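You operate a simulated robot arm through the tools that you are given. There is no shell and no other tool.

You are at the controls of a simulated two-armed robot. One attempt, no reset.

JOB
Pick up the yellow-capped bottle with one hand, pass it to the other hand and put it on the shelf under the service bench. Set down upright: yellow-capped bottle.

Only the result counts: the job must be done as asked and must still hold three seconds after the hand-in. Knocking over, shifting, dropping, spilling or breaking anything else fails it.

ROBOT AND FRAMES
Two 6-joint arms with two-finger grippers on one trunk, on a base that drives. Base frame: it is fixed to the floor where the robot stands at the start and does not move with it; the origin is under the middle of the robot, x ahead of it, y to its left, z up. Lengths are in mm, angles in degrees, forces in N, time in s.
The left shoulder is at the start at [60, 143, 875], the right one opposite. With the tool pointing down near the work surface each hand reaches from about 100 to 680 mm from the robot's upright axis, wherever it stands, measured 20 degrees to its own side. Places, roughly: shelf under the service bench [-500, 1400, 200]; yellow-capped bottle [-1750, 1000, 1000]. Payload 2.45 kg a hand.
The tool frame of a hand sits at the grasp point between the pads (the TCP): z along the fingers, y along the line on which they close. The tips reach 26 mm beyond it. Largest opening 96 mm; the body of the gripper starts 69 mm behind the TCP.
Orientation is told as [roll, pitch, yaw] about the base's x, y, z axes, in that order, counted from this pose: with the fingers straight down and closing along the base's y, the tool's x points along the base's -x, its y along +y and its z along -z.

CONTROLS
- The arms move only by the tool move_arm. It takes "left_rows", "right_rows" or both (then of equal length, played together; a hand with none holds still); each is a list of rows, each a list of 7 numbers: the shift along the base's x, y, z in m, then the turn, a rotation vector about the base's x, y, z in degrees, then the gripper command, from -1 (shut) to 1 (fully open), values between in proportion. In form: [[x, y, z, wx, wy, wz, hand], ...]. A call has 1 to 20 rows; each row is the pose to reach, as a shift and turn from the pose commanded when the call began. A row lasts 0.2 s, in which the tool goes at most 50 mm and 8.6 degrees; a call with a longer step from one row to the next is refused whole, and so is a gripper value outside its range. A pose out of reach is approached as far as the arm can. The call stops where the force on the tool passes 40 N (or 10 N more than at its start, if that is more) or the arm is blocked; 0.2 s more then pass. The fingers move at their own pace and stop on an object; they squeeze with about 41 N. The grip force told is the motor's: it shows also when the fingers shut on nothing. Time passes only in rows, and 0.2 s behind the last, so rows that repeat a pose let the fingers close. It gives the time, the measured TCP pose, the force on the tool (base axes), the opening and the grip force at its end, in the units of the frame above (readings bear some noise), with the torque about the TCP (base axes, N m) and any sound that the robot's microphone picked up, and new pictures: "views" is both (left out), scene, wrist or none (wrist: the cameras of the hands that moved).
- Cameras (640 x 400 px; columns grow to the right, rows downward): "scene" is now at [150.9, 8.8, 1499.6]; the picture's right is [0.18, -0.98, -0.00], its down [-0.58, -0.11, -0.81] and it looks along [0.79, 0.15, -0.59] (base axes); focal length 293 px, centre (320, 200). "left" rides on the left gripper at [82, -3, -98] in its tool frame; the picture's right is [0.04, 1.00, 0.00], its down [-0.73, 0.03, -0.68] and it looks along [-0.68, 0.03, 0.73] (tool axes); focal length 256 px, centre (320, 200). "right" rides on the right gripper at [82, 3, -98] in its tool frame; the picture's right is [-0.04, 1.00, 0.00], its down [-0.73, -0.03, -0.68] and it looks along [-0.68, -0.03, 0.73] (tool axes); focal length 256 px, centre (320, 200). There is no depth. A picture from a camera that has moved, and an enlarged one, comes with that camera's place and axes in the base frame and with its lens. The place of the scene camera against the robot may be out by one fixed shift of up to 12 mm in any direction.
- raise_lower(by): slides the trunk up (or, below 0, down) by that many mm; the arms and the scene camera ride with it, the base frame stays. It gives what a move gives, with no picture.
- base_move(legs): drives the robot by 1 to 6 legs, each [ahead, turn to the left] in mm and degrees, along the robot's own axes; the way and the turn of a leg run together, so that a leg with both is an arc; at most 1500 mm and 180 degrees a leg. The arms and the cameras ride along, it lands a little off, and it stops where it bumps. It gives what a move gives, and a new picture of the scene camera.
- aim_head(pan, tilt): turns the head with the scene camera to pan (to the left, within 86 degrees either way) and tilt (down, from -29 to 69), counted from straight ahead of the robot. It gives what a move gives, and a new picture of the scene camera.
- close_up(camera, box): a new picture of the part [left, top, right, bottom] of that camera's present view, enlarged. The clock stands still meanwhile.
- close_job(): hands the job in; it is judged then, once.

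Nothing tells you exact positions but the pictures and the camera data. Unless the task says otherwise, let go and move clear before handing in.

The tools are called after ">>>" as name(argument=value, ...) on one line, values as JSON. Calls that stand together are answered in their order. move_arm: Moves the arms, as the interface text tells. Its arguments: {"type":"object","properties":{"left_rows":{"type":"array","items":{"type":"array","items":{"type":"number"}}},"right_rows":{"type":"array","items":{"type":"array","items":{"type":"number"}}},"views":{"type":"string","enum":["both","scene","wrist","none"]}},"required":[]} The other tools are called the same way: raise_lower (by) slides the trunk up or down; base_move (legs) drives the base; aim_head (pan, tilt) turns the head that bears the scene camera; close_up (camera, box) takes an enlarged picture of a part of a camera's view; close_job () hands the job in.

At the start:

```text
t: 0.0
left_eef_pos: [453.6, 224.8, 1158.5]
left_ee_rot: [0.0, 0.0, -0.3]
left_contact_force: [0.5, -0.2, -0.7]
left_moment: [0.0, -0.01, -0.02]
left_finger_gap: 96.2
left_grip_force: 0.1
right_eef_pos: [415.1, -144.3, 1168.0]
right_ee_rot: [0.0, 0.1, -0.2]
right_contact_force: [0.1, -0.1, 0.0]
right_moment: [-0.02, 0.0, -0.03]
right_finger_gap: 96.1
right_grip_force: 0.0
trunk travel left (down, up): [-500.0, 90.0]
robot x, y, heading: [-0.7, 0.4, 0.0]
head pan, tilt: [10.7, 36.3]
```

scene: 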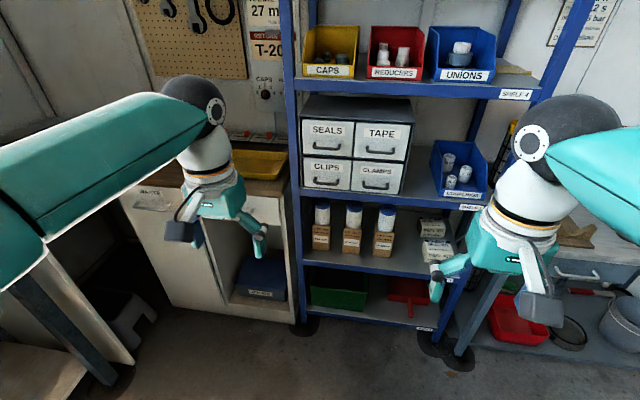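
right: 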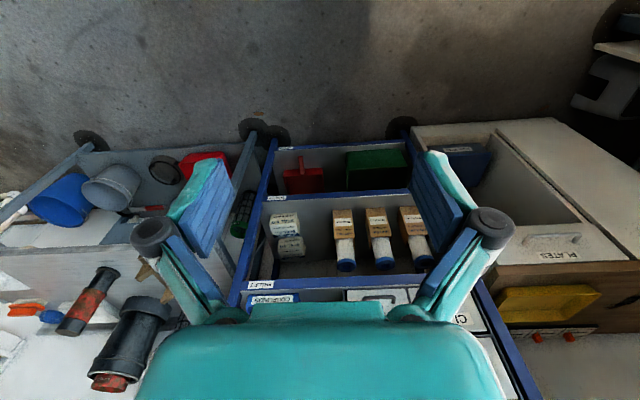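
left: 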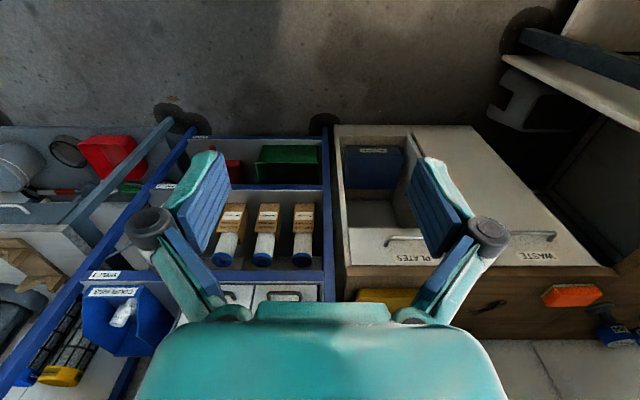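

I see a shelf rack ahead, with benches either side of it; the bottle and the service bench are behind me and to the left. I'll look around with the head before I move anything.

>>> aim_head(pan=86, tilt=30)

```text
t: 1.5
left_eef_pos: [454.1, 224.1, 1160.0]
left_ee_rot: [0.0, 0.0, -0.4]
left_contact_force: [0.1, 0.1, 0.4]
left_moment: [0.01, 0.01, 0.05]
left_finger_gap: 96.0
left_grip_force: 0.0
right_eef_pos: [414.7, -143.9, 1169.2]
right_ee_rot: [0.1, 0.0, -0.3]
right_contact_force: [0.7, -0.3, 0.4]
right_moment: [0.0, 0.0, -0.01]
right_finger_gap: 95.8
right_grip_force: 0.0
trunk travel left (down, up): [-500.0, 90.0]
robot x, y, heading: [-0.8, -0.7, -0.2]
head pan, tilt: [85.9, 30.0]
camera scene: at [71.5, 82.8, 1509.4], right [1.0, -0.07, 0.0], down [-0.04, -0.5, -0.87], along [0.06, 0.86, -0.5], focal length 293 px, centre (320, 200)
```

scene: 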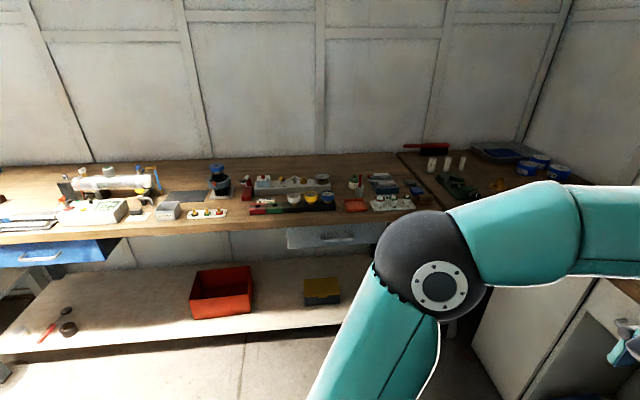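

The service bench runs along the left wall, with its lower shelf holding a red bin and a small box. I'll turn the robot left in place to look at it straight on and find the bottle further along.

>>> base_move(legs=[[0, 90]])

>>> aim_head(pan=60, tilt=25)

>>> aim_head(pan=20, tilt=35)

```text
t: 5.6
left_eef_pos: [-162.4, 487.0, 1158.6]
left_ee_rot: [-0.2, 0.0, 81.8]
left_contact_force: [-0.4, 0.0, 0.2]
left_moment: [-0.04, -0.05, 0.01]
left_finger_gap: 96.0
left_grip_force: 0.1
right_eef_pos: [198.2, 399.0, 1170.7]
right_ee_rot: [-0.1, 0.0, 81.9]
right_contact_force: [-0.9, -0.1, 0.4]
right_moment: [-0.06, -0.05, -0.02]
right_finger_gap: 96.3
right_grip_force: 0.1
trunk travel left (down, up): [-500.0, 90.0]
robot x, y, heading: [51.1, -2.3, 84.3]
head pan, tilt: [85.9, 30.0]
stopped in leg 1: the robot was blocked; the commanded pose is now the measured one
camera scene: at [-27.8, 67.5, 1509.0], right [0.17, 0.98, 0.0], down [0.49, -0.09, -0.86], along [-0.85, 0.15, -0.5], focal length 293 px, centre (320, 200)
```

scene: 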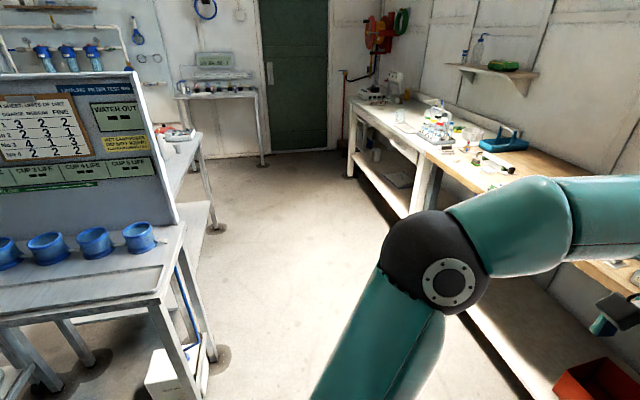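

```text
t: 6.5
left_eef_pos: [-158.3, 486.4, 1159.7]
left_ee_rot: [0.1, -0.1, 81.7]
left_contact_force: [-0.2, 0.2, 0.6]
left_moment: [0.0, 0.01, -0.02]
left_finger_gap: 96.1
left_grip_force: 0.1
right_eef_pos: [201.3, 395.8, 1169.2]
right_ee_rot: [0.0, 0.0, 81.8]
right_contact_force: [0.5, -1.1, 0.4]
right_moment: [0.0, -0.01, 0.01]
right_finger_gap: 95.8
right_grip_force: 0.1
trunk travel left (down, up): [-500.0, 90.0]
robot x, y, heading: [55.3, -4.9, 83.8]
head pan, tilt: [60.0, 25.0]
camera scene: at [-9.6, 104.0, 1517.3], right [0.59, 0.81, 0.0], down [0.34, -0.25, -0.91], along [-0.73, 0.53, -0.42], focal length 293 px, centre (320, 200)
```

scene: 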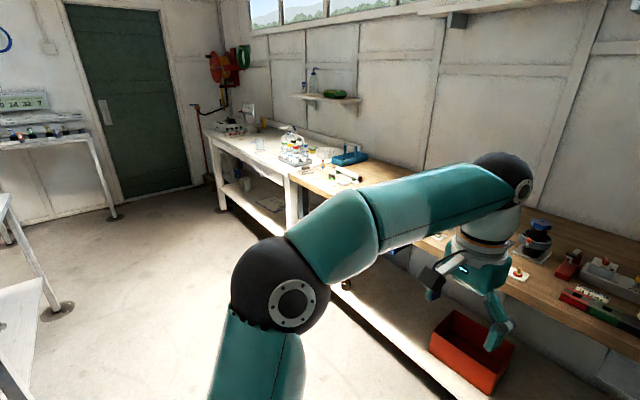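

```text
t: 7.6
left_eef_pos: [-158.6, 486.1, 1160.7]
left_ee_rot: [0.0, -0.1, 81.7]
left_contact_force: [-0.8, -0.2, 0.8]
left_moment: [-0.01, 0.02, 0.0]
left_finger_gap: 96.1
left_grip_force: 0.0
right_eef_pos: [202.4, 396.6, 1169.9]
right_ee_rot: [0.1, 0.0, 81.8]
right_contact_force: [0.0, 0.6, -0.3]
right_moment: [-0.02, -0.04, 0.04]
right_finger_gap: 96.1
right_grip_force: 0.1
trunk travel left (down, up): [-500.0, 90.0]
robot x, y, heading: [55.3, -1.5, 83.8]
head pan, tilt: [20.0, 35.0]
camera scene: at [43.5, 135.1, 1501.6], right [0.97, 0.24, 0.0], down [0.14, -0.56, -0.82], along [-0.2, 0.79, -0.57], focal length 293 px, centre (320, 200)
```

scene: 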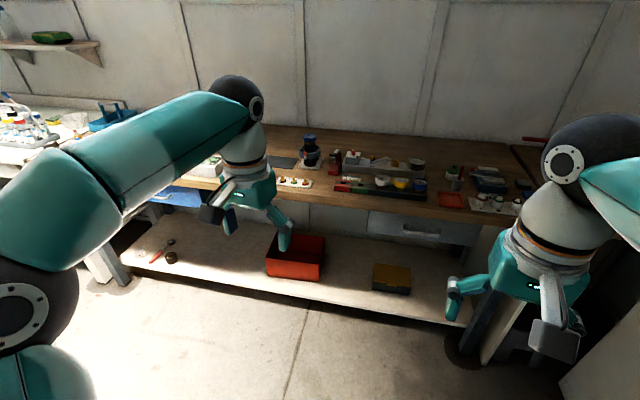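

The turn stopped at 84° because something touched the base. I'll look around the base before I drive any more.

>>> aim_head(pan=-86, tilt=50)

>>> aim_head(pan=86, tilt=60)

>>> aim_head(pan=0, tilt=65)

```text
t: 9.4
left_eef_pos: [-158.5, 486.6, 1159.9]
left_ee_rot: [0.0, -0.2, 81.7]
left_contact_force: [0.7, -0.1, 0.8]
left_moment: [0.01, -0.02, 0.01]
left_finger_gap: 95.9
left_grip_force: 0.0
right_eef_pos: [201.1, 396.5, 1170.3]
right_ee_rot: [0.1, -0.1, 81.9]
right_contact_force: [0.6, 0.0, -0.2]
right_moment: [0.02, 0.01, 0.01]
right_finger_gap: 95.9
right_grip_force: 0.1
trunk travel left (down, up): [-500.0, 90.0]
robot x, y, heading: [52.8, -5.4, 84.1]
head pan, tilt: [-85.9, 50.0]
camera scene: at [141.8, 47.1, 1479.9], right [-0.03, -1.0, 0.0], down [-0.77, 0.03, -0.64], along [0.64, -0.02, -0.77], focal length 293 px, centre (320, 200)
```

scene: 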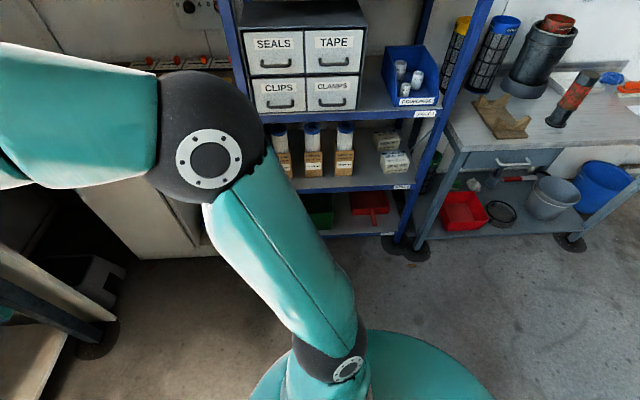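

```text
t: 12.0
left_eef_pos: [-159.1, 485.3, 1161.8]
left_ee_rot: [0.0, -0.1, 81.7]
left_contact_force: [-0.1, 0.3, 0.3]
left_moment: [0.0, 0.0, 0.0]
left_finger_gap: 95.9
left_grip_force: 0.0
right_eef_pos: [200.9, 397.1, 1170.1]
right_ee_rot: [0.1, -0.1, 81.9]
right_contact_force: [0.8, 0.1, 0.1]
right_moment: [-0.02, 0.03, -0.01]
right_finger_gap: 96.1
right_grip_force: 0.0
trunk travel left (down, up): [-500.0, 90.0]
robot x, y, heading: [55.8, -2.1, 84.2]
head pan, tilt: [85.9, 60.0]
camera scene: at [-0.8, 61.3, 1467.3], right [0.18, 0.98, 0.0], down [0.85, -0.15, -0.5], along [-0.49, 0.09, -0.87], focal length 293 px, centre (320, 200)
```

scene: 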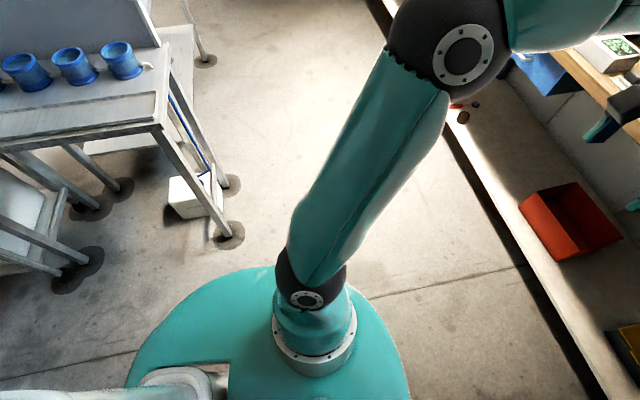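

```text
t: 13.6
left_eef_pos: [-158.2, 486.1, 1160.5]
left_ee_rot: [0.0, -0.1, 81.6]
left_contact_force: [-0.5, 0.4, -1.2]
left_moment: [-0.01, 0.03, 0.01]
left_finger_gap: 95.9
left_grip_force: 0.0
right_eef_pos: [201.4, 396.2, 1168.9]
right_ee_rot: [0.1, 0.0, 81.7]
right_contact_force: [0.3, 0.7, 0.3]
right_moment: [0.01, -0.01, 0.0]
right_finger_gap: 96.0
right_grip_force: 0.1
trunk travel left (down, up): [-500.0, 90.0]
robot x, y, heading: [55.6, -7.5, 84.1]
head pan, tilt: [0.0, 65.0]
camera scene: at [71.1, 110.0, 1461.7], right [0.99, -0.1, 0.0], down [-0.09, -0.9, -0.42], along [0.04, 0.42, -0.91], focal length 293 px, centre (320, 200)
```

scene: 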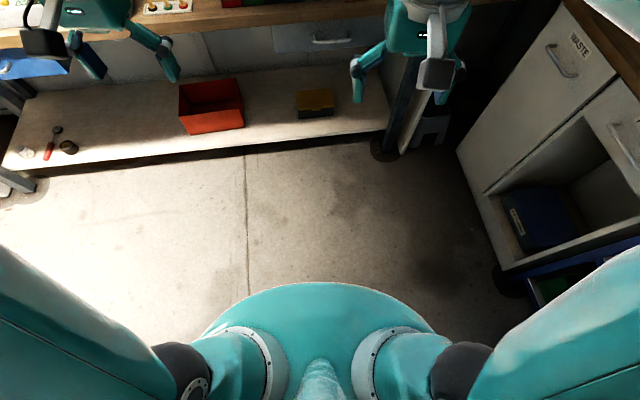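

The space in front and to the left of the base looks clear. The bench's front edge is at about y≈970. I'll look toward the bottle's rough location now.

>>> aim_head(pan=70, tilt=20)

>>> close_up(camera="scene", box=[240, 100, 480, 250])

```text
t: 15.0
left_eef_pos: [-159.5, 486.5, 1160.8]
left_ee_rot: [0.0, -0.1, 81.7]
left_contact_force: [0.7, 0.0, 0.2]
left_moment: [-0.07, -0.01, 0.01]
left_finger_gap: 96.2
left_grip_force: 0.0
right_eef_pos: [202.1, 396.3, 1170.0]
right_ee_rot: [0.1, 0.0, 81.9]
right_contact_force: [0.4, -0.6, -0.6]
right_moment: [0.02, -0.02, -0.01]
right_finger_gap: 95.9
right_grip_force: 0.0
trunk travel left (down, up): [-500.0, 90.0]
robot x, y, heading: [54.9, -4.4, 83.9]
head pan, tilt: [70.0, 20.0]
camera scene: at [-18.8, 90.6, 1525.4], right [0.44, 0.9, 0.0], down [0.31, -0.15, -0.94], along [-0.84, 0.41, -0.34], focal length 293 px, centre (320, 200)
```

scene: 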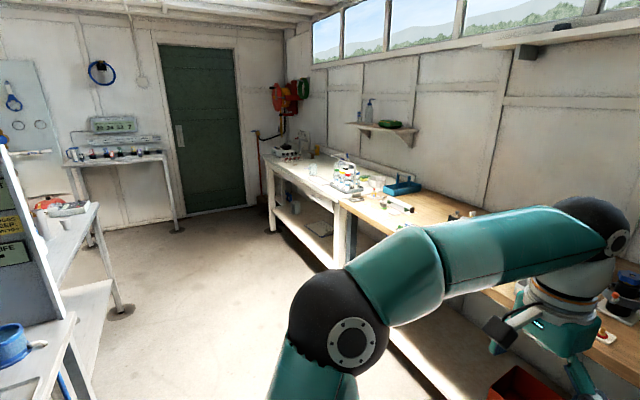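

```text
2.67 times, centred on (360, 175) of scene
camera zoom: at [-18.8, 90.6, 1525.4], right [0.44, 0.9, 0.0], down [0.31, -0.15, -0.94], along [-0.84, 0.41, -0.34], focal length 782 px, centre (213, 267)
```

zoom: 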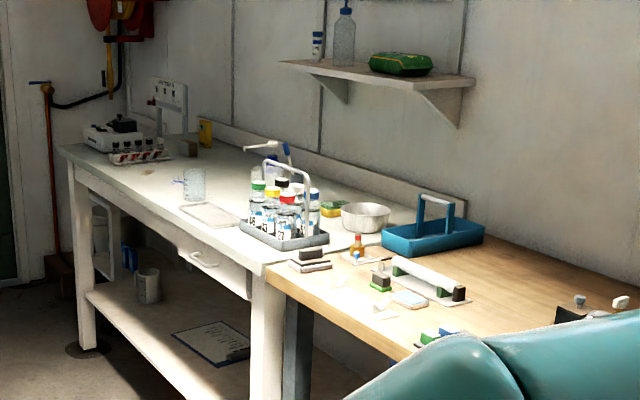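

The yellow cap seems to be among several bottles in a carrier tray on the far (white) bench. I'll drive forward a little to clear whatever is behind the base, then turn to face that bench and get closer.

>>> base_move(legs=[[200, 0], [0, 60]])

```text
t: 19.6
left_eef_pos: [-456.7, 250.8, 1160.3]
left_ee_rot: [0.1, 0.0, 142.3]
left_contact_force: [0.2, 0.0, 0.1]
left_moment: [-0.02, -0.04, 0.0]
left_finger_gap: 96.0
left_grip_force: 0.1
right_eef_pos: [-200.5, 519.8, 1169.5]
right_ee_rot: [0.0, 0.0, 142.3]
right_contact_force: [-1.1, -0.1, 0.6]
right_moment: [0.01, -0.02, 0.03]
right_finger_gap: 96.0
right_grip_force: 0.0
trunk travel left (down, up): [-500.0, 90.0]
robot x, y, heading: [98.7, 224.2, 144.1]
head pan, tilt: [70.0, 20.0]
camera scene: at [-24.8, 203.5, 1525.4], right [-0.56, 0.83, 0.0], down [0.28, 0.19, -0.94], along [-0.78, -0.53, -0.34], focal length 293 px, centre (320, 200)
```

scene: 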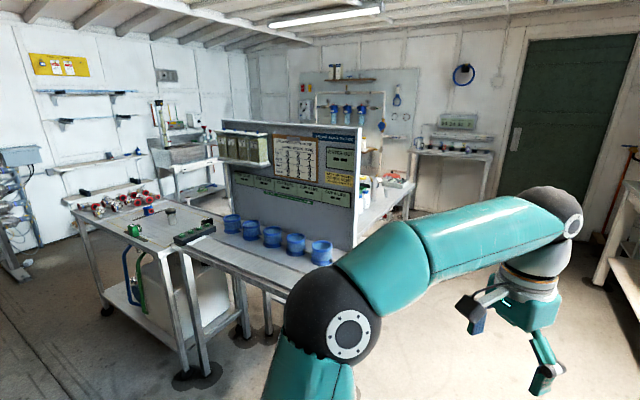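

The way toward the bottle's bench is clear. I'll turn to face -x and drive alongside the bench.

>>> base_move(legs=[[0, 36], [1300, 0], [0, -60]])

>>> aim_head(pan=0, tilt=25)

```text
t: 31.2
left_eef_pos: [-1693.4, 477.3, 1161.1]
left_ee_rot: [0.1, -0.1, 117.6]
left_contact_force: [-0.1, 1.0, 0.4]
left_moment: [-0.04, 0.01, -0.02]
left_finger_gap: 95.9
left_grip_force: 0.1
right_eef_pos: [-1349.5, 617.2, 1170.8]
right_ee_rot: [0.1, 0.0, 117.7]
right_contact_force: [-1.2, 0.8, 0.2]
right_moment: [-0.03, 0.01, 0.0]
right_finger_gap: 95.9
right_grip_force: 0.0
trunk travel left (down, up): [-500.0, 90.0]
robot x, y, heading: [-1235.3, 206.6, 120.2]
head pan, tilt: [70.0, 20.0]
camera scene: at [-1350.1, 236.6, 1525.4], right [-0.17, 0.99, 0.0], down [0.34, 0.06, -0.94], along [-0.93, -0.16, -0.34], focal length 293 px, centre (320, 200)
```

scene: 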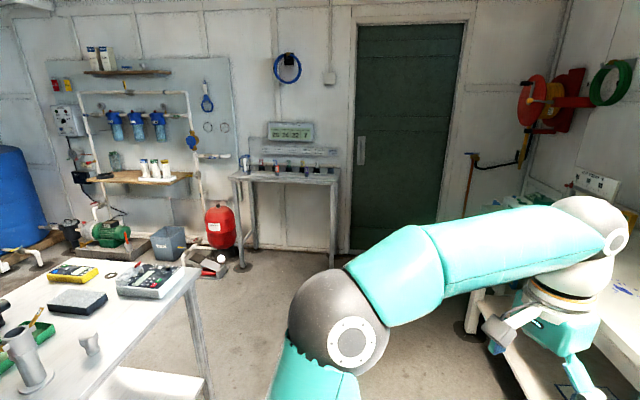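

```text
t: 32.6
left_eef_pos: [-1691.6, 476.7, 1161.0]
left_ee_rot: [0.0, 0.1, 117.6]
left_contact_force: [0.5, -0.1, -0.2]
left_moment: [-0.03, 0.0, -0.02]
left_finger_gap: 96.1
left_grip_force: 0.1
right_eef_pos: [-1347.7, 614.5, 1171.7]
right_ee_rot: [0.1, 0.0, 117.7]
right_contact_force: [-0.9, -0.5, 0.4]
right_moment: [-0.01, 0.06, -0.01]
right_finger_gap: 95.9
right_grip_force: 0.1
trunk travel left (down, up): [-500.0, 90.0]
robot x, y, heading: [-1232.6, 208.3, 119.7]
head pan, tilt: [0.0, 25.0]
camera scene: at [-1303.6, 332.1, 1517.3], right [0.87, 0.5, 0.0], down [0.21, -0.37, -0.91], along [-0.45, 0.79, -0.42], focal length 293 px, centre (320, 200)
```

scene: 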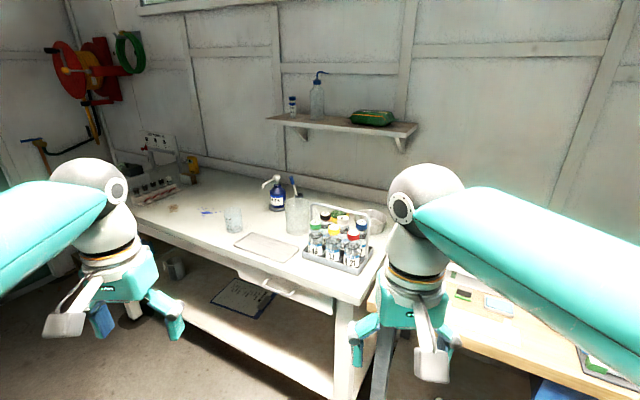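

>>> close_up(camera="scene", box=[230, 170, 390, 290])

>>> close_up(camera="scene", box=[290, 195, 390, 280])

```text
3.33 times, centred on (310, 230) of scene
camera zoom: at [-1303.6, 332.1, 1517.3], right [0.87, 0.5, 0.0], down [0.21, -0.37, -0.91], along [-0.45, 0.79, -0.42], focal length 978 px, centre (353, 100)
```

zoom: 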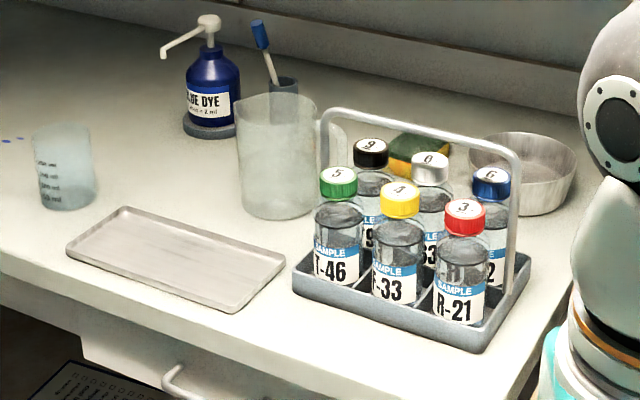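

```text
4.71 times, centred on (340, 238) of scene
camera zoom: at [-1303.6, 332.1, 1517.3], right [0.87, 0.5, 0.0], down [0.21, -0.37, -0.91], along [-0.45, 0.79, -0.42], focal length 1380 px, centre (226, 24)
```

zoom: 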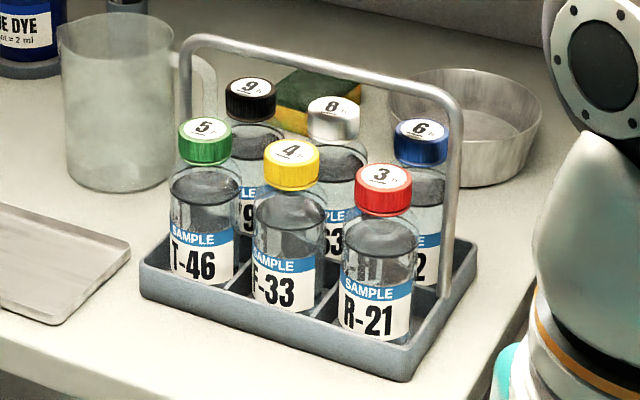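

The carrier holds six bottles in a 2×3 grid, and the yellow-capped one (F-33) is front-middle, at roughly x≈-1668, y≈1065, with its cap top at about z≈1040. The handle hoop stands behind the front row. I'll raise the trunk for clearance and drive so the bottle is in front of the left hand.

>>> raise_lower(by=85)

>>> base_move(legs=[[0, 7], [380, 0], [0, -37]])

>>> aim_head(pan=20, tilt=35)

```text
t: 33.8
left_eef_pos: [-1693.2, 477.8, 1245.8]
left_ee_rot: [0.1, 0.1, 117.6]
left_contact_force: [0.3, -0.1, -0.5]
left_moment: [0.02, -0.02, -0.02]
left_finger_gap: 95.9
left_grip_force: 0.1
right_eef_pos: [-1348.8, 614.9, 1256.2]
right_ee_rot: [0.0, 0.0, 117.7]
right_contact_force: [-0.7, 0.4, -0.3]
right_moment: [-0.03, -0.01, -0.02]
right_finger_gap: 95.8
right_grip_force: 0.1
trunk travel left (down, up): [-585.0, 5.0]
robot x, y, heading: [-1232.2, 205.4, 119.7]
head pan, tilt: [0.0, 25.0]
```

```text
t: 38.8
left_eef_pos: [-1720.5, 969.3, 1245.9]
left_ee_rot: [0.1, 0.0, 87.7]
left_contact_force: [-0.4, -0.1, -0.2]
left_moment: [0.01, -0.03, 0.03]
left_finger_gap: 96.2
left_grip_force: 0.1
right_eef_pos: [-1351.6, 917.8, 1255.9]
right_ee_rot: [0.1, -0.1, 87.7]
right_contact_force: [0.0, -0.8, -0.1]
right_moment: [-0.02, 0.01, 0.0]
right_finger_gap: 96.0
right_grip_force: 0.2
trunk travel left (down, up): [-585.0, 5.0]
robot x, y, heading: [-1488.3, 507.1, 90.4]
head pan, tilt: [0.0, 25.0]
camera scene: at [-1483.1, 650.2, 1602.4], right [1.0, 0.01, 0.0], down [0.0, -0.42, -0.91], along [-0.01, 0.91, -0.42], focal length 293 px, centre (320, 200)
```

scene: 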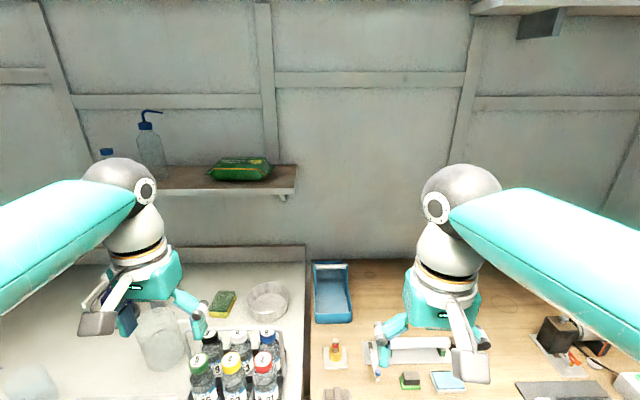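

```text
t: 39.6
left_eef_pos: [-1723.8, 968.2, 1246.7]
left_ee_rot: [-0.2, 0.0, 87.6]
left_contact_force: [-0.1, 0.2, 0.2]
left_moment: [0.0, -0.03, 0.0]
left_finger_gap: 96.2
left_grip_force: 0.1
right_eef_pos: [-1354.9, 917.6, 1256.5]
right_ee_rot: [-0.1, -0.1, 87.8]
right_contact_force: [-0.5, 0.0, 1.0]
right_moment: [-0.01, -0.04, -0.01]
right_finger_gap: 96.1
right_grip_force: 0.1
trunk travel left (down, up): [-585.0, 5.0]
robot x, y, heading: [-1487.7, 506.3, 90.4]
head pan, tilt: [20.0, 35.0]
camera scene: at [-1515.5, 640.0, 1586.6], right [0.94, 0.35, 0.0], down [0.2, -0.54, -0.82], along [-0.28, 0.77, -0.57], focal length 293 px, centre (320, 200)
```

scene: 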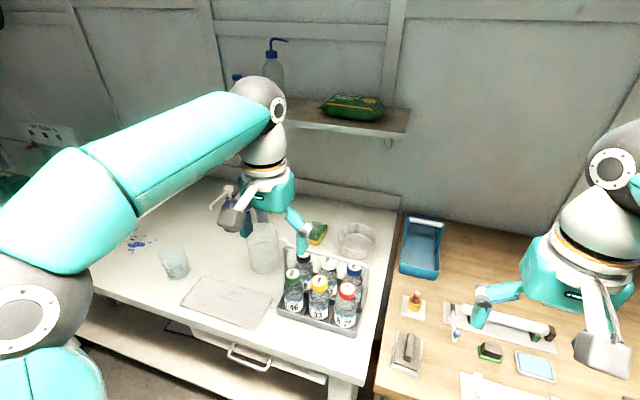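

The hand readings and the scene camera agree with each other. I'll move the left hand above and just in front of the carrier, squared to the row, and look through its wrist camera.

>>> move_arm(left_rows=[[0.028, 0.02, 0, 0, 0, 1.2, 1], [0.055, 0.04, 0, 0, 0, 2.4, 1], [0.055, 0.04, 0, 0, 0, 2.4, 1]], views="both")

>>> close_up(camera="left", box=[200, 100, 440, 250])

```text
t: 40.4
left_eef_pos: [-1666.0, 1008.6, 1246.3]
left_ee_rot: [-0.1, -0.1, 90.1]
left_contact_force: [-0.1, -0.2, -0.6]
left_moment: [0.02, 0.01, -0.02]
left_finger_gap: 96.1
left_grip_force: 0.0
right_eef_pos: [-1353.4, 916.1, 1258.0]
right_ee_rot: [0.0, -0.1, 87.7]
right_contact_force: [-0.7, 0.3, 0.1]
right_moment: [0.0, -0.02, 0.0]
right_finger_gap: 96.3
right_grip_force: 0.1
trunk travel left (down, up): [-585.0, 5.0]
robot x, y, heading: [-1487.6, 502.9, 90.5]
head pan, tilt: [20.0, 35.0]
camera scene: at [-1513.9, 639.6, 1586.7], right [0.94, 0.35, 0.0], down [0.2, -0.54, -0.82], along [-0.28, 0.77, -0.57], focal length 293 px, centre (320, 200)
camera left: at [-1663.9, 927.1, 1344.4], right [-1.0, -0.04, 0.0], down [-0.03, 0.73, 0.68], along [-0.03, 0.68, -0.73], focal length 256 px, centre (320, 200)
```

scene: 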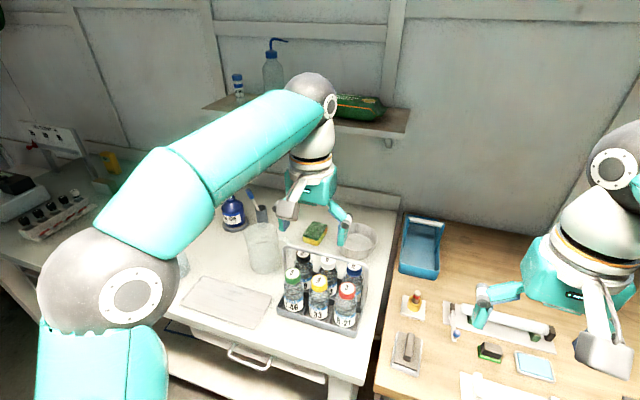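
left: 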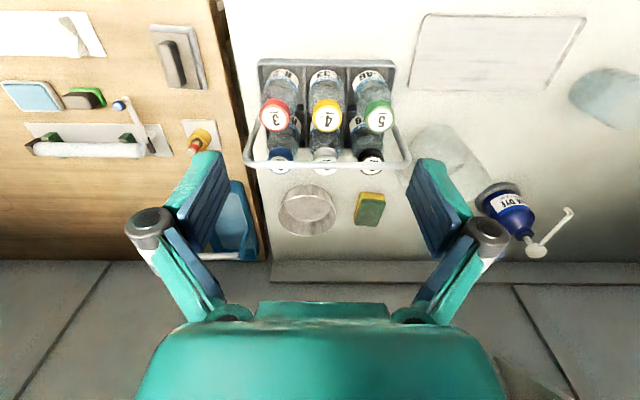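

```text
2.67 times, centred on (320, 175) of left
camera zoom: at [-1663.9, 927.1, 1344.4], right [-1.0, -0.04, 0.0], down [-0.03, 0.73, 0.68], along [-0.03, 0.68, -0.73], focal length 683 px, centre (320, 267)
```

zoom: 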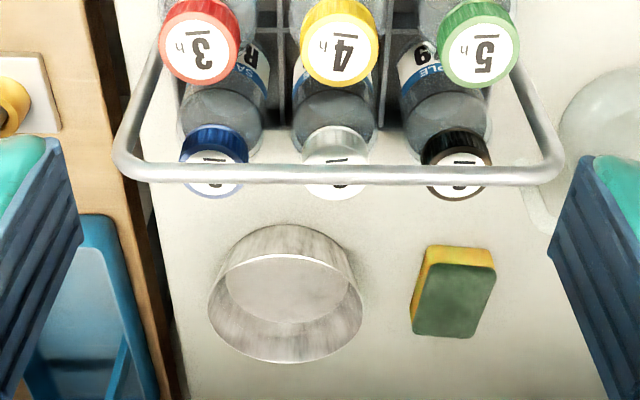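

The wrist view puts the yellow cap at about x≈-1680, y≈1070, with neighbours about 67 mm away and the hoop top at about z≈1094. I'll move directly above it, part-close the fingers to fit between the neighbouring caps, and check alignment again.

>>> move_arm(left_rows=[[-0.007, 0.03, -0.02, 0, 0, 0, 0.125], [-0.014, 0.061, -0.04, 0, 0, 0, 0.125], [-0.014, 0.061, -0.066, 0, 0, 0, 0.125], [-0.014, 0.061, -0.066, 0, 0, 0, 0.125]], views="both")

>>> close_up(camera="left", box=[200, 0, 440, 150])

>>> close_up(camera="scene", box=[250, 180, 410, 340])

```text
t: 41.4
left_eef_pos: [-1678.7, 1068.7, 1179.6]
left_ee_rot: [0.0, 0.0, 90.1]
left_contact_force: [-0.1, 0.0, 0.4]
left_moment: [-0.03, 0.0, 0.02]
left_finger_gap: 54.0
left_grip_force: 0.1
right_eef_pos: [-1354.0, 917.5, 1256.6]
right_ee_rot: [0.1, 0.0, 87.7]
right_contact_force: [0.9, 0.1, -0.2]
right_moment: [-0.01, 0.0, 0.0]
right_finger_gap: 96.0
right_grip_force: 0.1
trunk travel left (down, up): [-585.0, 5.0]
robot x, y, heading: [-1482.2, 504.3, 90.5]
head pan, tilt: [20.0, 35.0]
camera scene: at [-1513.2, 641.1, 1586.5], right [0.94, 0.35, 0.0], down [0.2, -0.54, -0.82], along [-0.29, 0.77, -0.57], focal length 293 px, centre (320, 200)
camera left: at [-1675.5, 989.3, 1276.9], right [-1.0, -0.04, 0.0], down [-0.03, 0.73, 0.68], along [-0.03, 0.68, -0.73], focal length 256 px, centre (320, 200)
```

scene: 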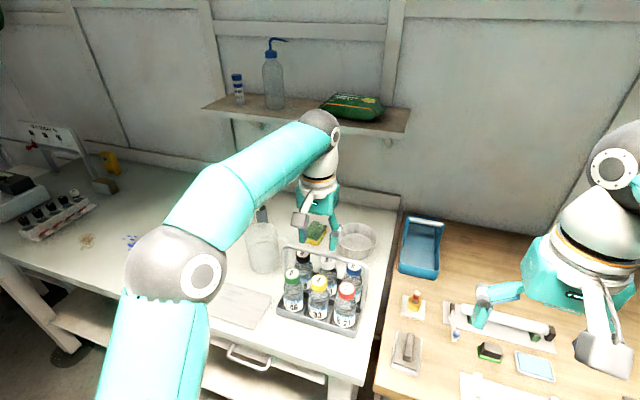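
left: 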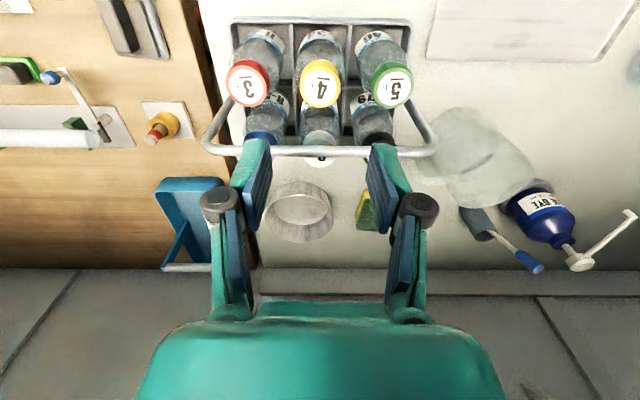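

```text
2.67 times, centred on (320, 75) of left
camera zoom: at [-1675.5, 989.3, 1276.9], right [-1.0, -0.04, 0.0], down [-0.03, 0.73, 0.68], along [-0.03, 0.68, -0.73], focal length 683 px, centre (320, 533)
```

zoom: 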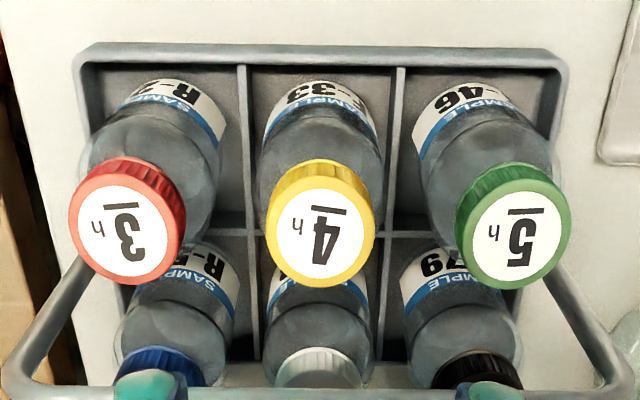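

```text
2.50 times, centred on (330, 260) of scene
camera zoom: at [-1513.2, 641.1, 1586.5], right [0.94, 0.35, 0.0], down [0.2, -0.54, -0.82], along [-0.29, 0.77, -0.57], focal length 733 px, centre (295, 50)
```

zoom: 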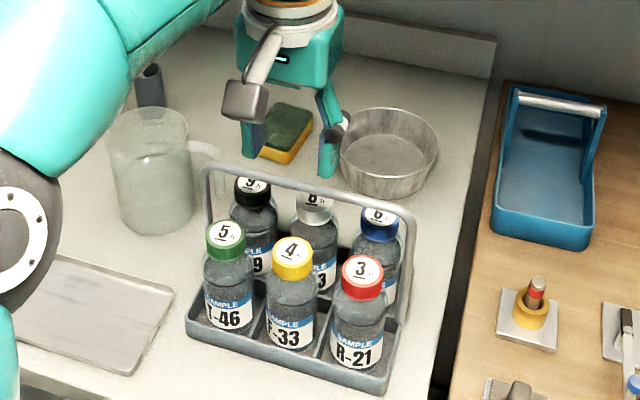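

The lateral alignment is very good. I need the cap's height more accurately, so I'll go down 55 mm (still clear of everything) and look again.

>>> move_arm(left_rows=[[0, 0.003, -0.03, 0, 0, 0, 0.125], [0, 0.006, -0.06, 0, 0, 0, 0.125], [0, 0.006, -0.06, 0, 0, 0, 0.125]], views="wrist")

>>> close_up(camera="left", box=[200, 50, 440, 200])

>>> close_up(camera="scene", box=[250, 180, 410, 340])

```text
t: 42.2
left_eef_pos: [-1678.0, 1076.5, 1119.2]
left_ee_rot: [-0.1, -0.1, 90.1]
left_contact_force: [-0.2, 0.7, 0.0]
left_moment: [0.02, -0.01, 0.01]
left_finger_gap: 53.8
left_grip_force: 0.1
right_eef_pos: [-1352.6, 917.1, 1256.6]
right_ee_rot: [0.1, -0.1, 87.7]
right_contact_force: [-0.2, 0.1, -0.6]
right_moment: [-0.02, 0.0, 0.0]
right_finger_gap: 96.0
right_grip_force: 0.1
trunk travel left (down, up): [-585.0, 5.0]
robot x, y, heading: [-1483.1, 500.9, 90.4]
head pan, tilt: [20.0, 35.0]
camera left: at [-1674.5, 994.9, 1216.4], right [-1.0, -0.04, 0.0], down [-0.03, 0.73, 0.68], along [-0.03, 0.68, -0.73], focal length 256 px, centre (320, 200)
```

left: 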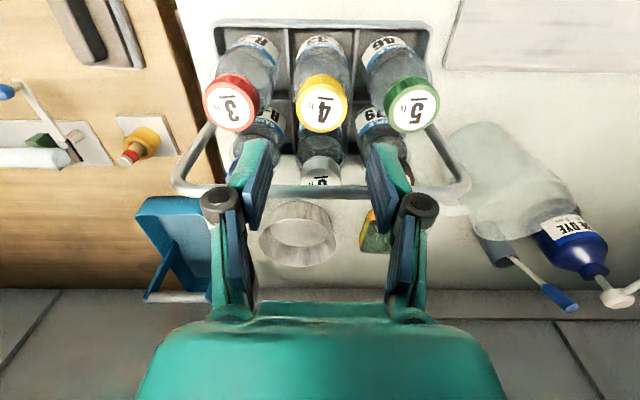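

```text
2.67 times, centred on (320, 125) of left
camera zoom: at [-1674.5, 994.9, 1216.4], right [-1.0, -0.04, 0.0], down [-0.03, 0.73, 0.68], along [-0.03, 0.68, -0.73], focal length 683 px, centre (320, 400)
```

zoom: 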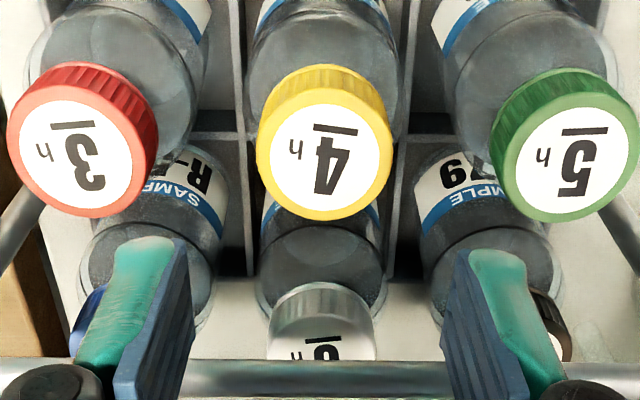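

```text
2.50 times, centred on (330, 260) of scene
camera zoom: at [-1513.3, 640.1, 1586.6], right [0.94, 0.35, 0.0], down [0.2, -0.54, -0.82], along [-0.29, 0.77, -0.57], focal length 733 px, centre (295, 50)
```

zoom: 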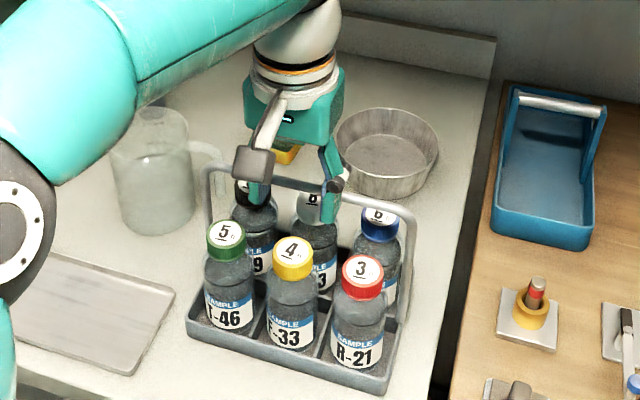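

Combining the views gives the cap at about (-1679.6, 1078), top at about z≈1023, diameter about 40 mm. I'll go straight down until the fingertips straddle the cap, still open, and check before closing.

>>> move_arm(left_rows=[[-0.0015, 0.001, -0.03, 0, 0, 0, 0.125], [-0.0015, 0.001, -0.055, 0, 0, 0, 0.125], [-0.0015, 0.001, -0.075, 0, 0, 0, 0.125], [-0.0015, 0.001, -0.09, 0, 0, 0, 0.125], [-0.0015, 0.001, -0.09, 0, 0, 0, 0.125]], views="both")

>>> close_up(camera="left", box=[200, 80, 440, 230])

>>> close_up(camera="scene", box=[250, 200, 410, 340])

```text
t: 43.4
left_eef_pos: [-1680.2, 1077.0, 1030.2]
left_ee_rot: [0.0, -0.1, 90.0]
left_contact_force: [0.0, 0.5, -0.6]
left_moment: [-0.02, 0.03, -0.02]
left_finger_gap: 53.9
left_grip_force: 0.1
right_eef_pos: [-1353.8, 917.0, 1256.8]
right_ee_rot: [0.0, 0.0, 87.7]
right_contact_force: [-0.5, 0.4, 0.3]
right_moment: [0.01, -0.01, 0.01]
right_finger_gap: 96.0
right_grip_force: 0.1
trunk travel left (down, up): [-585.0, 5.0]
robot x, y, heading: [-1484.0, 504.8, 90.5]
head pan, tilt: [20.0, 35.0]
camera scene: at [-1513.4, 640.3, 1586.6], right [0.94, 0.35, 0.0], down [0.2, -0.54, -0.82], along [-0.29, 0.77, -0.57], focal length 293 px, centre (320, 200)
camera left: at [-1677.6, 995.8, 1127.7], right [-1.0, -0.04, 0.0], down [-0.03, 0.73, 0.68], along [-0.03, 0.68, -0.73], focal length 256 px, centre (320, 200)
```

scene: 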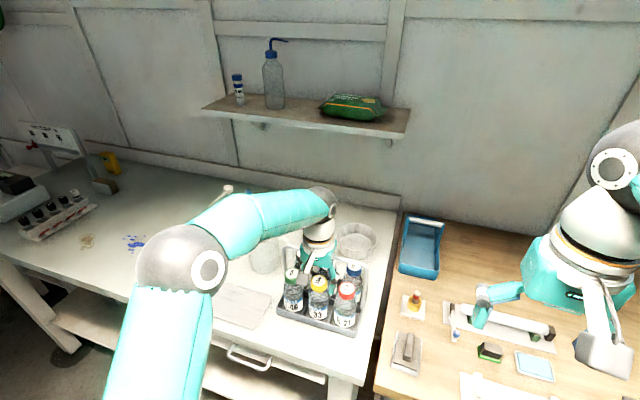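
left: 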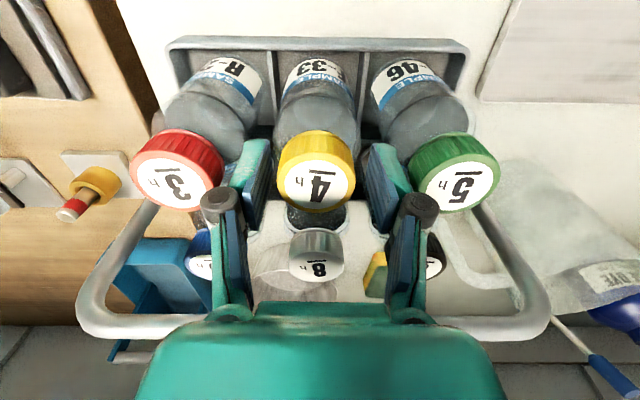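

```text
2.67 times, centred on (320, 155) of left
camera zoom: at [-1677.6, 995.8, 1127.7], right [-1.0, -0.04, 0.0], down [-0.03, 0.73, 0.68], along [-0.03, 0.68, -0.73], focal length 683 px, centre (320, 320)
```

zoom: 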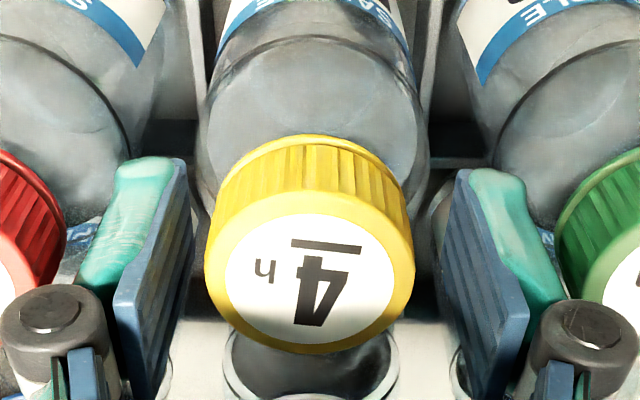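

```text
2.86 times, centred on (330, 270) of scene
camera zoom: at [-1513.4, 640.3, 1586.6], right [0.94, 0.35, 0.0], down [0.2, -0.54, -0.82], along [-0.29, 0.77, -0.57], focal length 838 px, centre (291, 0)
```

zoom: 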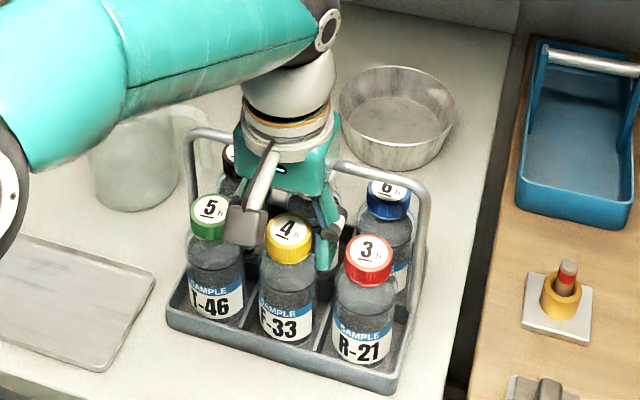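

The cap is centred between the pads to within about 2 mm, with its top just under the TCP. I'll nudge 1.5 mm and close the grip.

>>> move_arm(left_rows=[[0.0015, 0.0, -0.002, 0, 0, 0, 0.125], [0.0015, 0.0, -0.002, 0, 0, 0, -1], [0.0015, 0.0, -0.002, 0, 0, 0, -1], [0.0015, 0.0, -0.002, 0, 0, 0, -1]], views="wrist")

```text
t: 44.4
left_eef_pos: [-1677.8, 1076.5, 1032.7]
left_ee_rot: [0.0, -0.6, 90.1]
left_contact_force: [-1.3, 2.5, 30.0]
left_moment: [0.14, 0.08, 0.04]
left_finger_gap: 38.6
left_grip_force: 41.1
right_eef_pos: [-1351.2, 914.6, 1258.9]
right_ee_rot: [0.2, -0.2, 87.7]
right_contact_force: [0.6, -0.6, 0.2]
right_moment: [-0.03, 0.0, 0.0]
right_finger_gap: 95.9
right_grip_force: 0.0
trunk travel left (down, up): [-585.0, 5.0]
robot x, y, heading: [-1486.0, 502.8, 90.2]
head pan, tilt: [20.0, 35.0]
camera left: at [-1675.7, 994.5, 1129.0], right [-1.0, -0.04, 0.0], down [-0.03, 0.73, 0.69], along [-0.03, 0.69, -0.73], focal length 256 px, centre (320, 200)
```

left: 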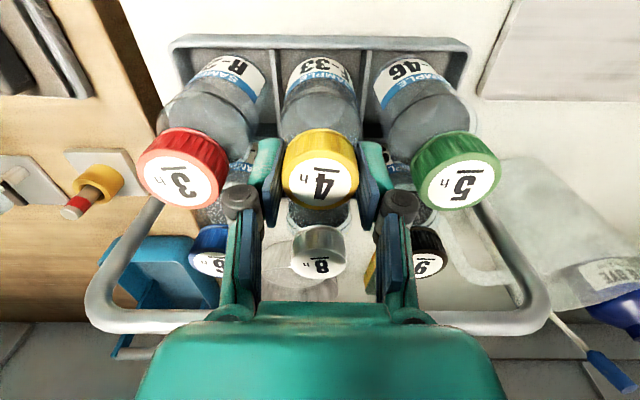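

The grip is on the cap (38.6 mm, 41 N) but the fingers press down by about 30 N. I'll ease up a few millimetres and check that the force goes away.

>>> move_arm(left_rows=[[0, 0, 0.004, 0, 0, 0, -1], [0, 0, 0.008, 0, 0, 0, -1], [0, 0, 0.012, 0, 0, 0, -1]], views="wrist")

>>> close_up(camera="scene", box=[250, 200, 410, 340])

```text
t: 45.2
left_eef_pos: [-1679.4, 1076.4, 1039.2]
left_ee_rot: [0.0, 0.1, 90.0]
left_contact_force: [-0.3, -0.2, -1.1]
left_moment: [0.0, -0.04, -0.01]
left_finger_gap: 37.8
left_grip_force: 40.9
right_eef_pos: [-1353.7, 917.2, 1255.4]
right_ee_rot: [0.2, 0.0, 87.6]
right_contact_force: [-0.8, 0.7, 0.4]
right_moment: [0.0, -0.01, -0.01]
right_finger_gap: 95.6
right_grip_force: 0.1
trunk travel left (down, up): [-585.0, 5.0]
robot x, y, heading: [-1486.9, 506.3, 90.6]
head pan, tilt: [20.0, 35.0]
camera left: at [-1675.7, 995.2, 1136.5], right [-1.0, -0.04, 0.0], down [-0.03, 0.74, 0.68], along [-0.03, 0.68, -0.74], focal length 256 px, centre (320, 200)
```

left: 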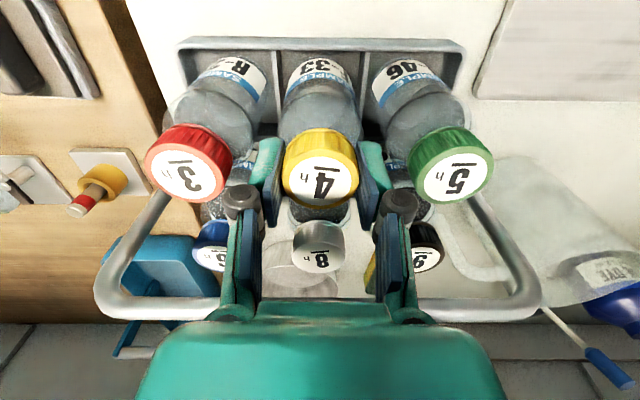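

```text
2.86 times, centred on (330, 270) of scene
camera zoom: at [-1513.3, 640.7, 1586.3], right [0.94, 0.35, 0.0], down [0.2, -0.54, -0.82], along [-0.29, 0.77, -0.57], focal length 838 px, centre (291, 0)
```

zoom: 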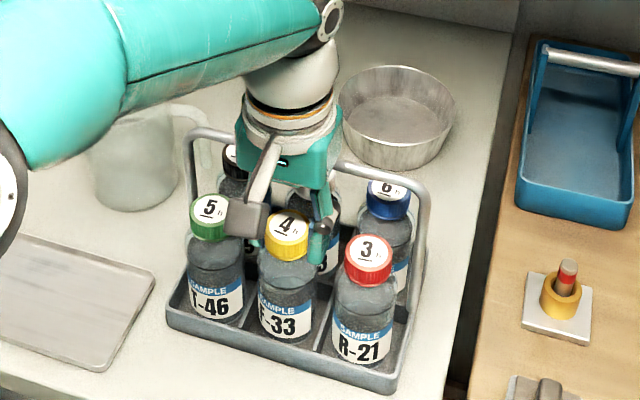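

The press force is gone and the bottle rises with the hand. I'll lift it straight up and out of the carrier.

>>> move_arm(left_rows=[[0, 0, 0.02, 0, 0, 0, -1], [0, 0, 0.04, 0, 0, 0, -1], [0, 0, 0.065, 0, 0, 0, -1], [0, 0, 0.09, 0, 0, 0, -1], [0, 0, 0.115, 0, 0, 0, -1], [0, 0, 0.14, 0, 0, 0, -1], [0, 0, 0.16, 0, 0, 0, -1], [0, 0, 0.16, 0, 0, 0, -1]], views="both")

>>> close_up(camera="scene", box=[250, 150, 410, 340])

```text
t: 47.0
left_eef_pos: [-1678.3, 1077.7, 1200.3]
left_ee_rot: [-0.1, 0.0, 90.0]
left_contact_force: [0.0, -0.3, -1.8]
left_moment: [0.01, -0.01, 0.01]
left_finger_gap: 37.8
left_grip_force: 41.3
right_eef_pos: [-1353.9, 916.8, 1257.9]
right_ee_rot: [0.2, 0.0, 87.7]
right_contact_force: [-0.1, -0.2, -0.6]
right_moment: [0.01, 0.0, -0.02]
right_finger_gap: 96.1
right_grip_force: 0.1
trunk travel left (down, up): [-585.0, 5.0]
robot x, y, heading: [-1488.5, 502.5, 90.5]
head pan, tilt: [20.0, 35.0]
camera scene: at [-1513.6, 640.7, 1586.5], right [0.94, 0.35, 0.0], down [0.2, -0.54, -0.82], along [-0.29, 0.77, -0.57], focal length 293 px, centre (320, 200)
camera left: at [-1675.2, 995.5, 1299.0], right [-1.0, -0.04, 0.0], down [-0.03, 0.73, 0.68], along [-0.03, 0.68, -0.73], focal length 256 px, centre (320, 200)
```

scene: 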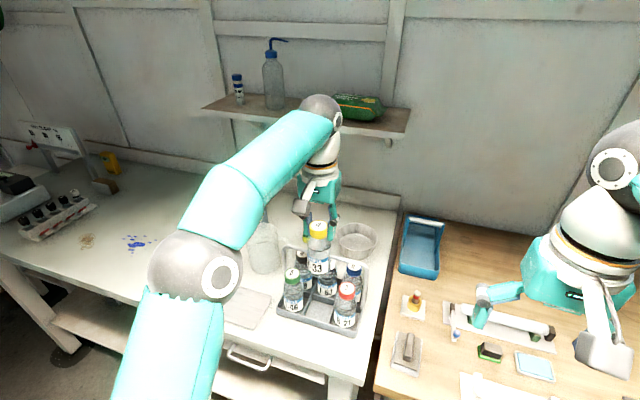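
left: 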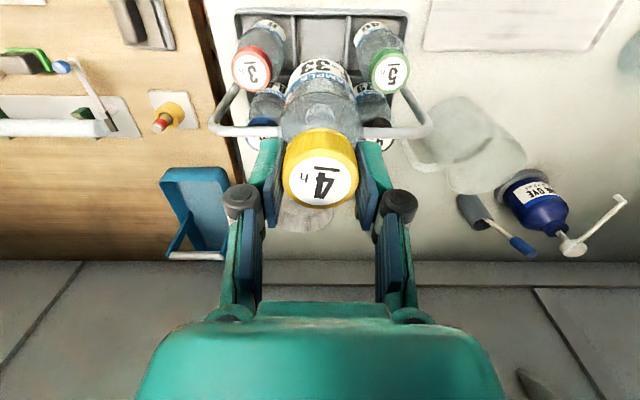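

```text
2.11 times, centred on (330, 245) of scene
camera zoom: at [-1513.6, 640.7, 1586.5], right [0.94, 0.35, 0.0], down [0.2, -0.54, -0.82], along [-0.29, 0.77, -0.57], focal length 618 px, centre (299, 105)
```

zoom: 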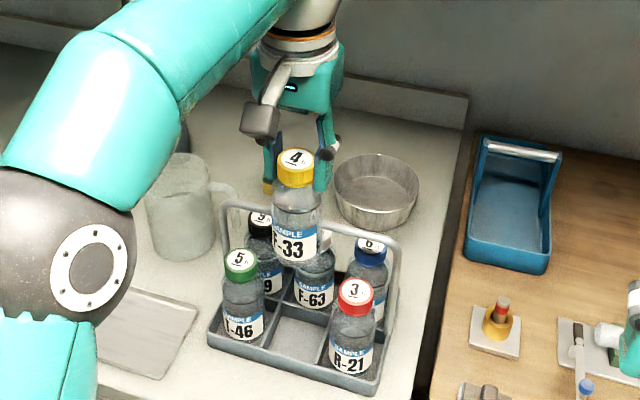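

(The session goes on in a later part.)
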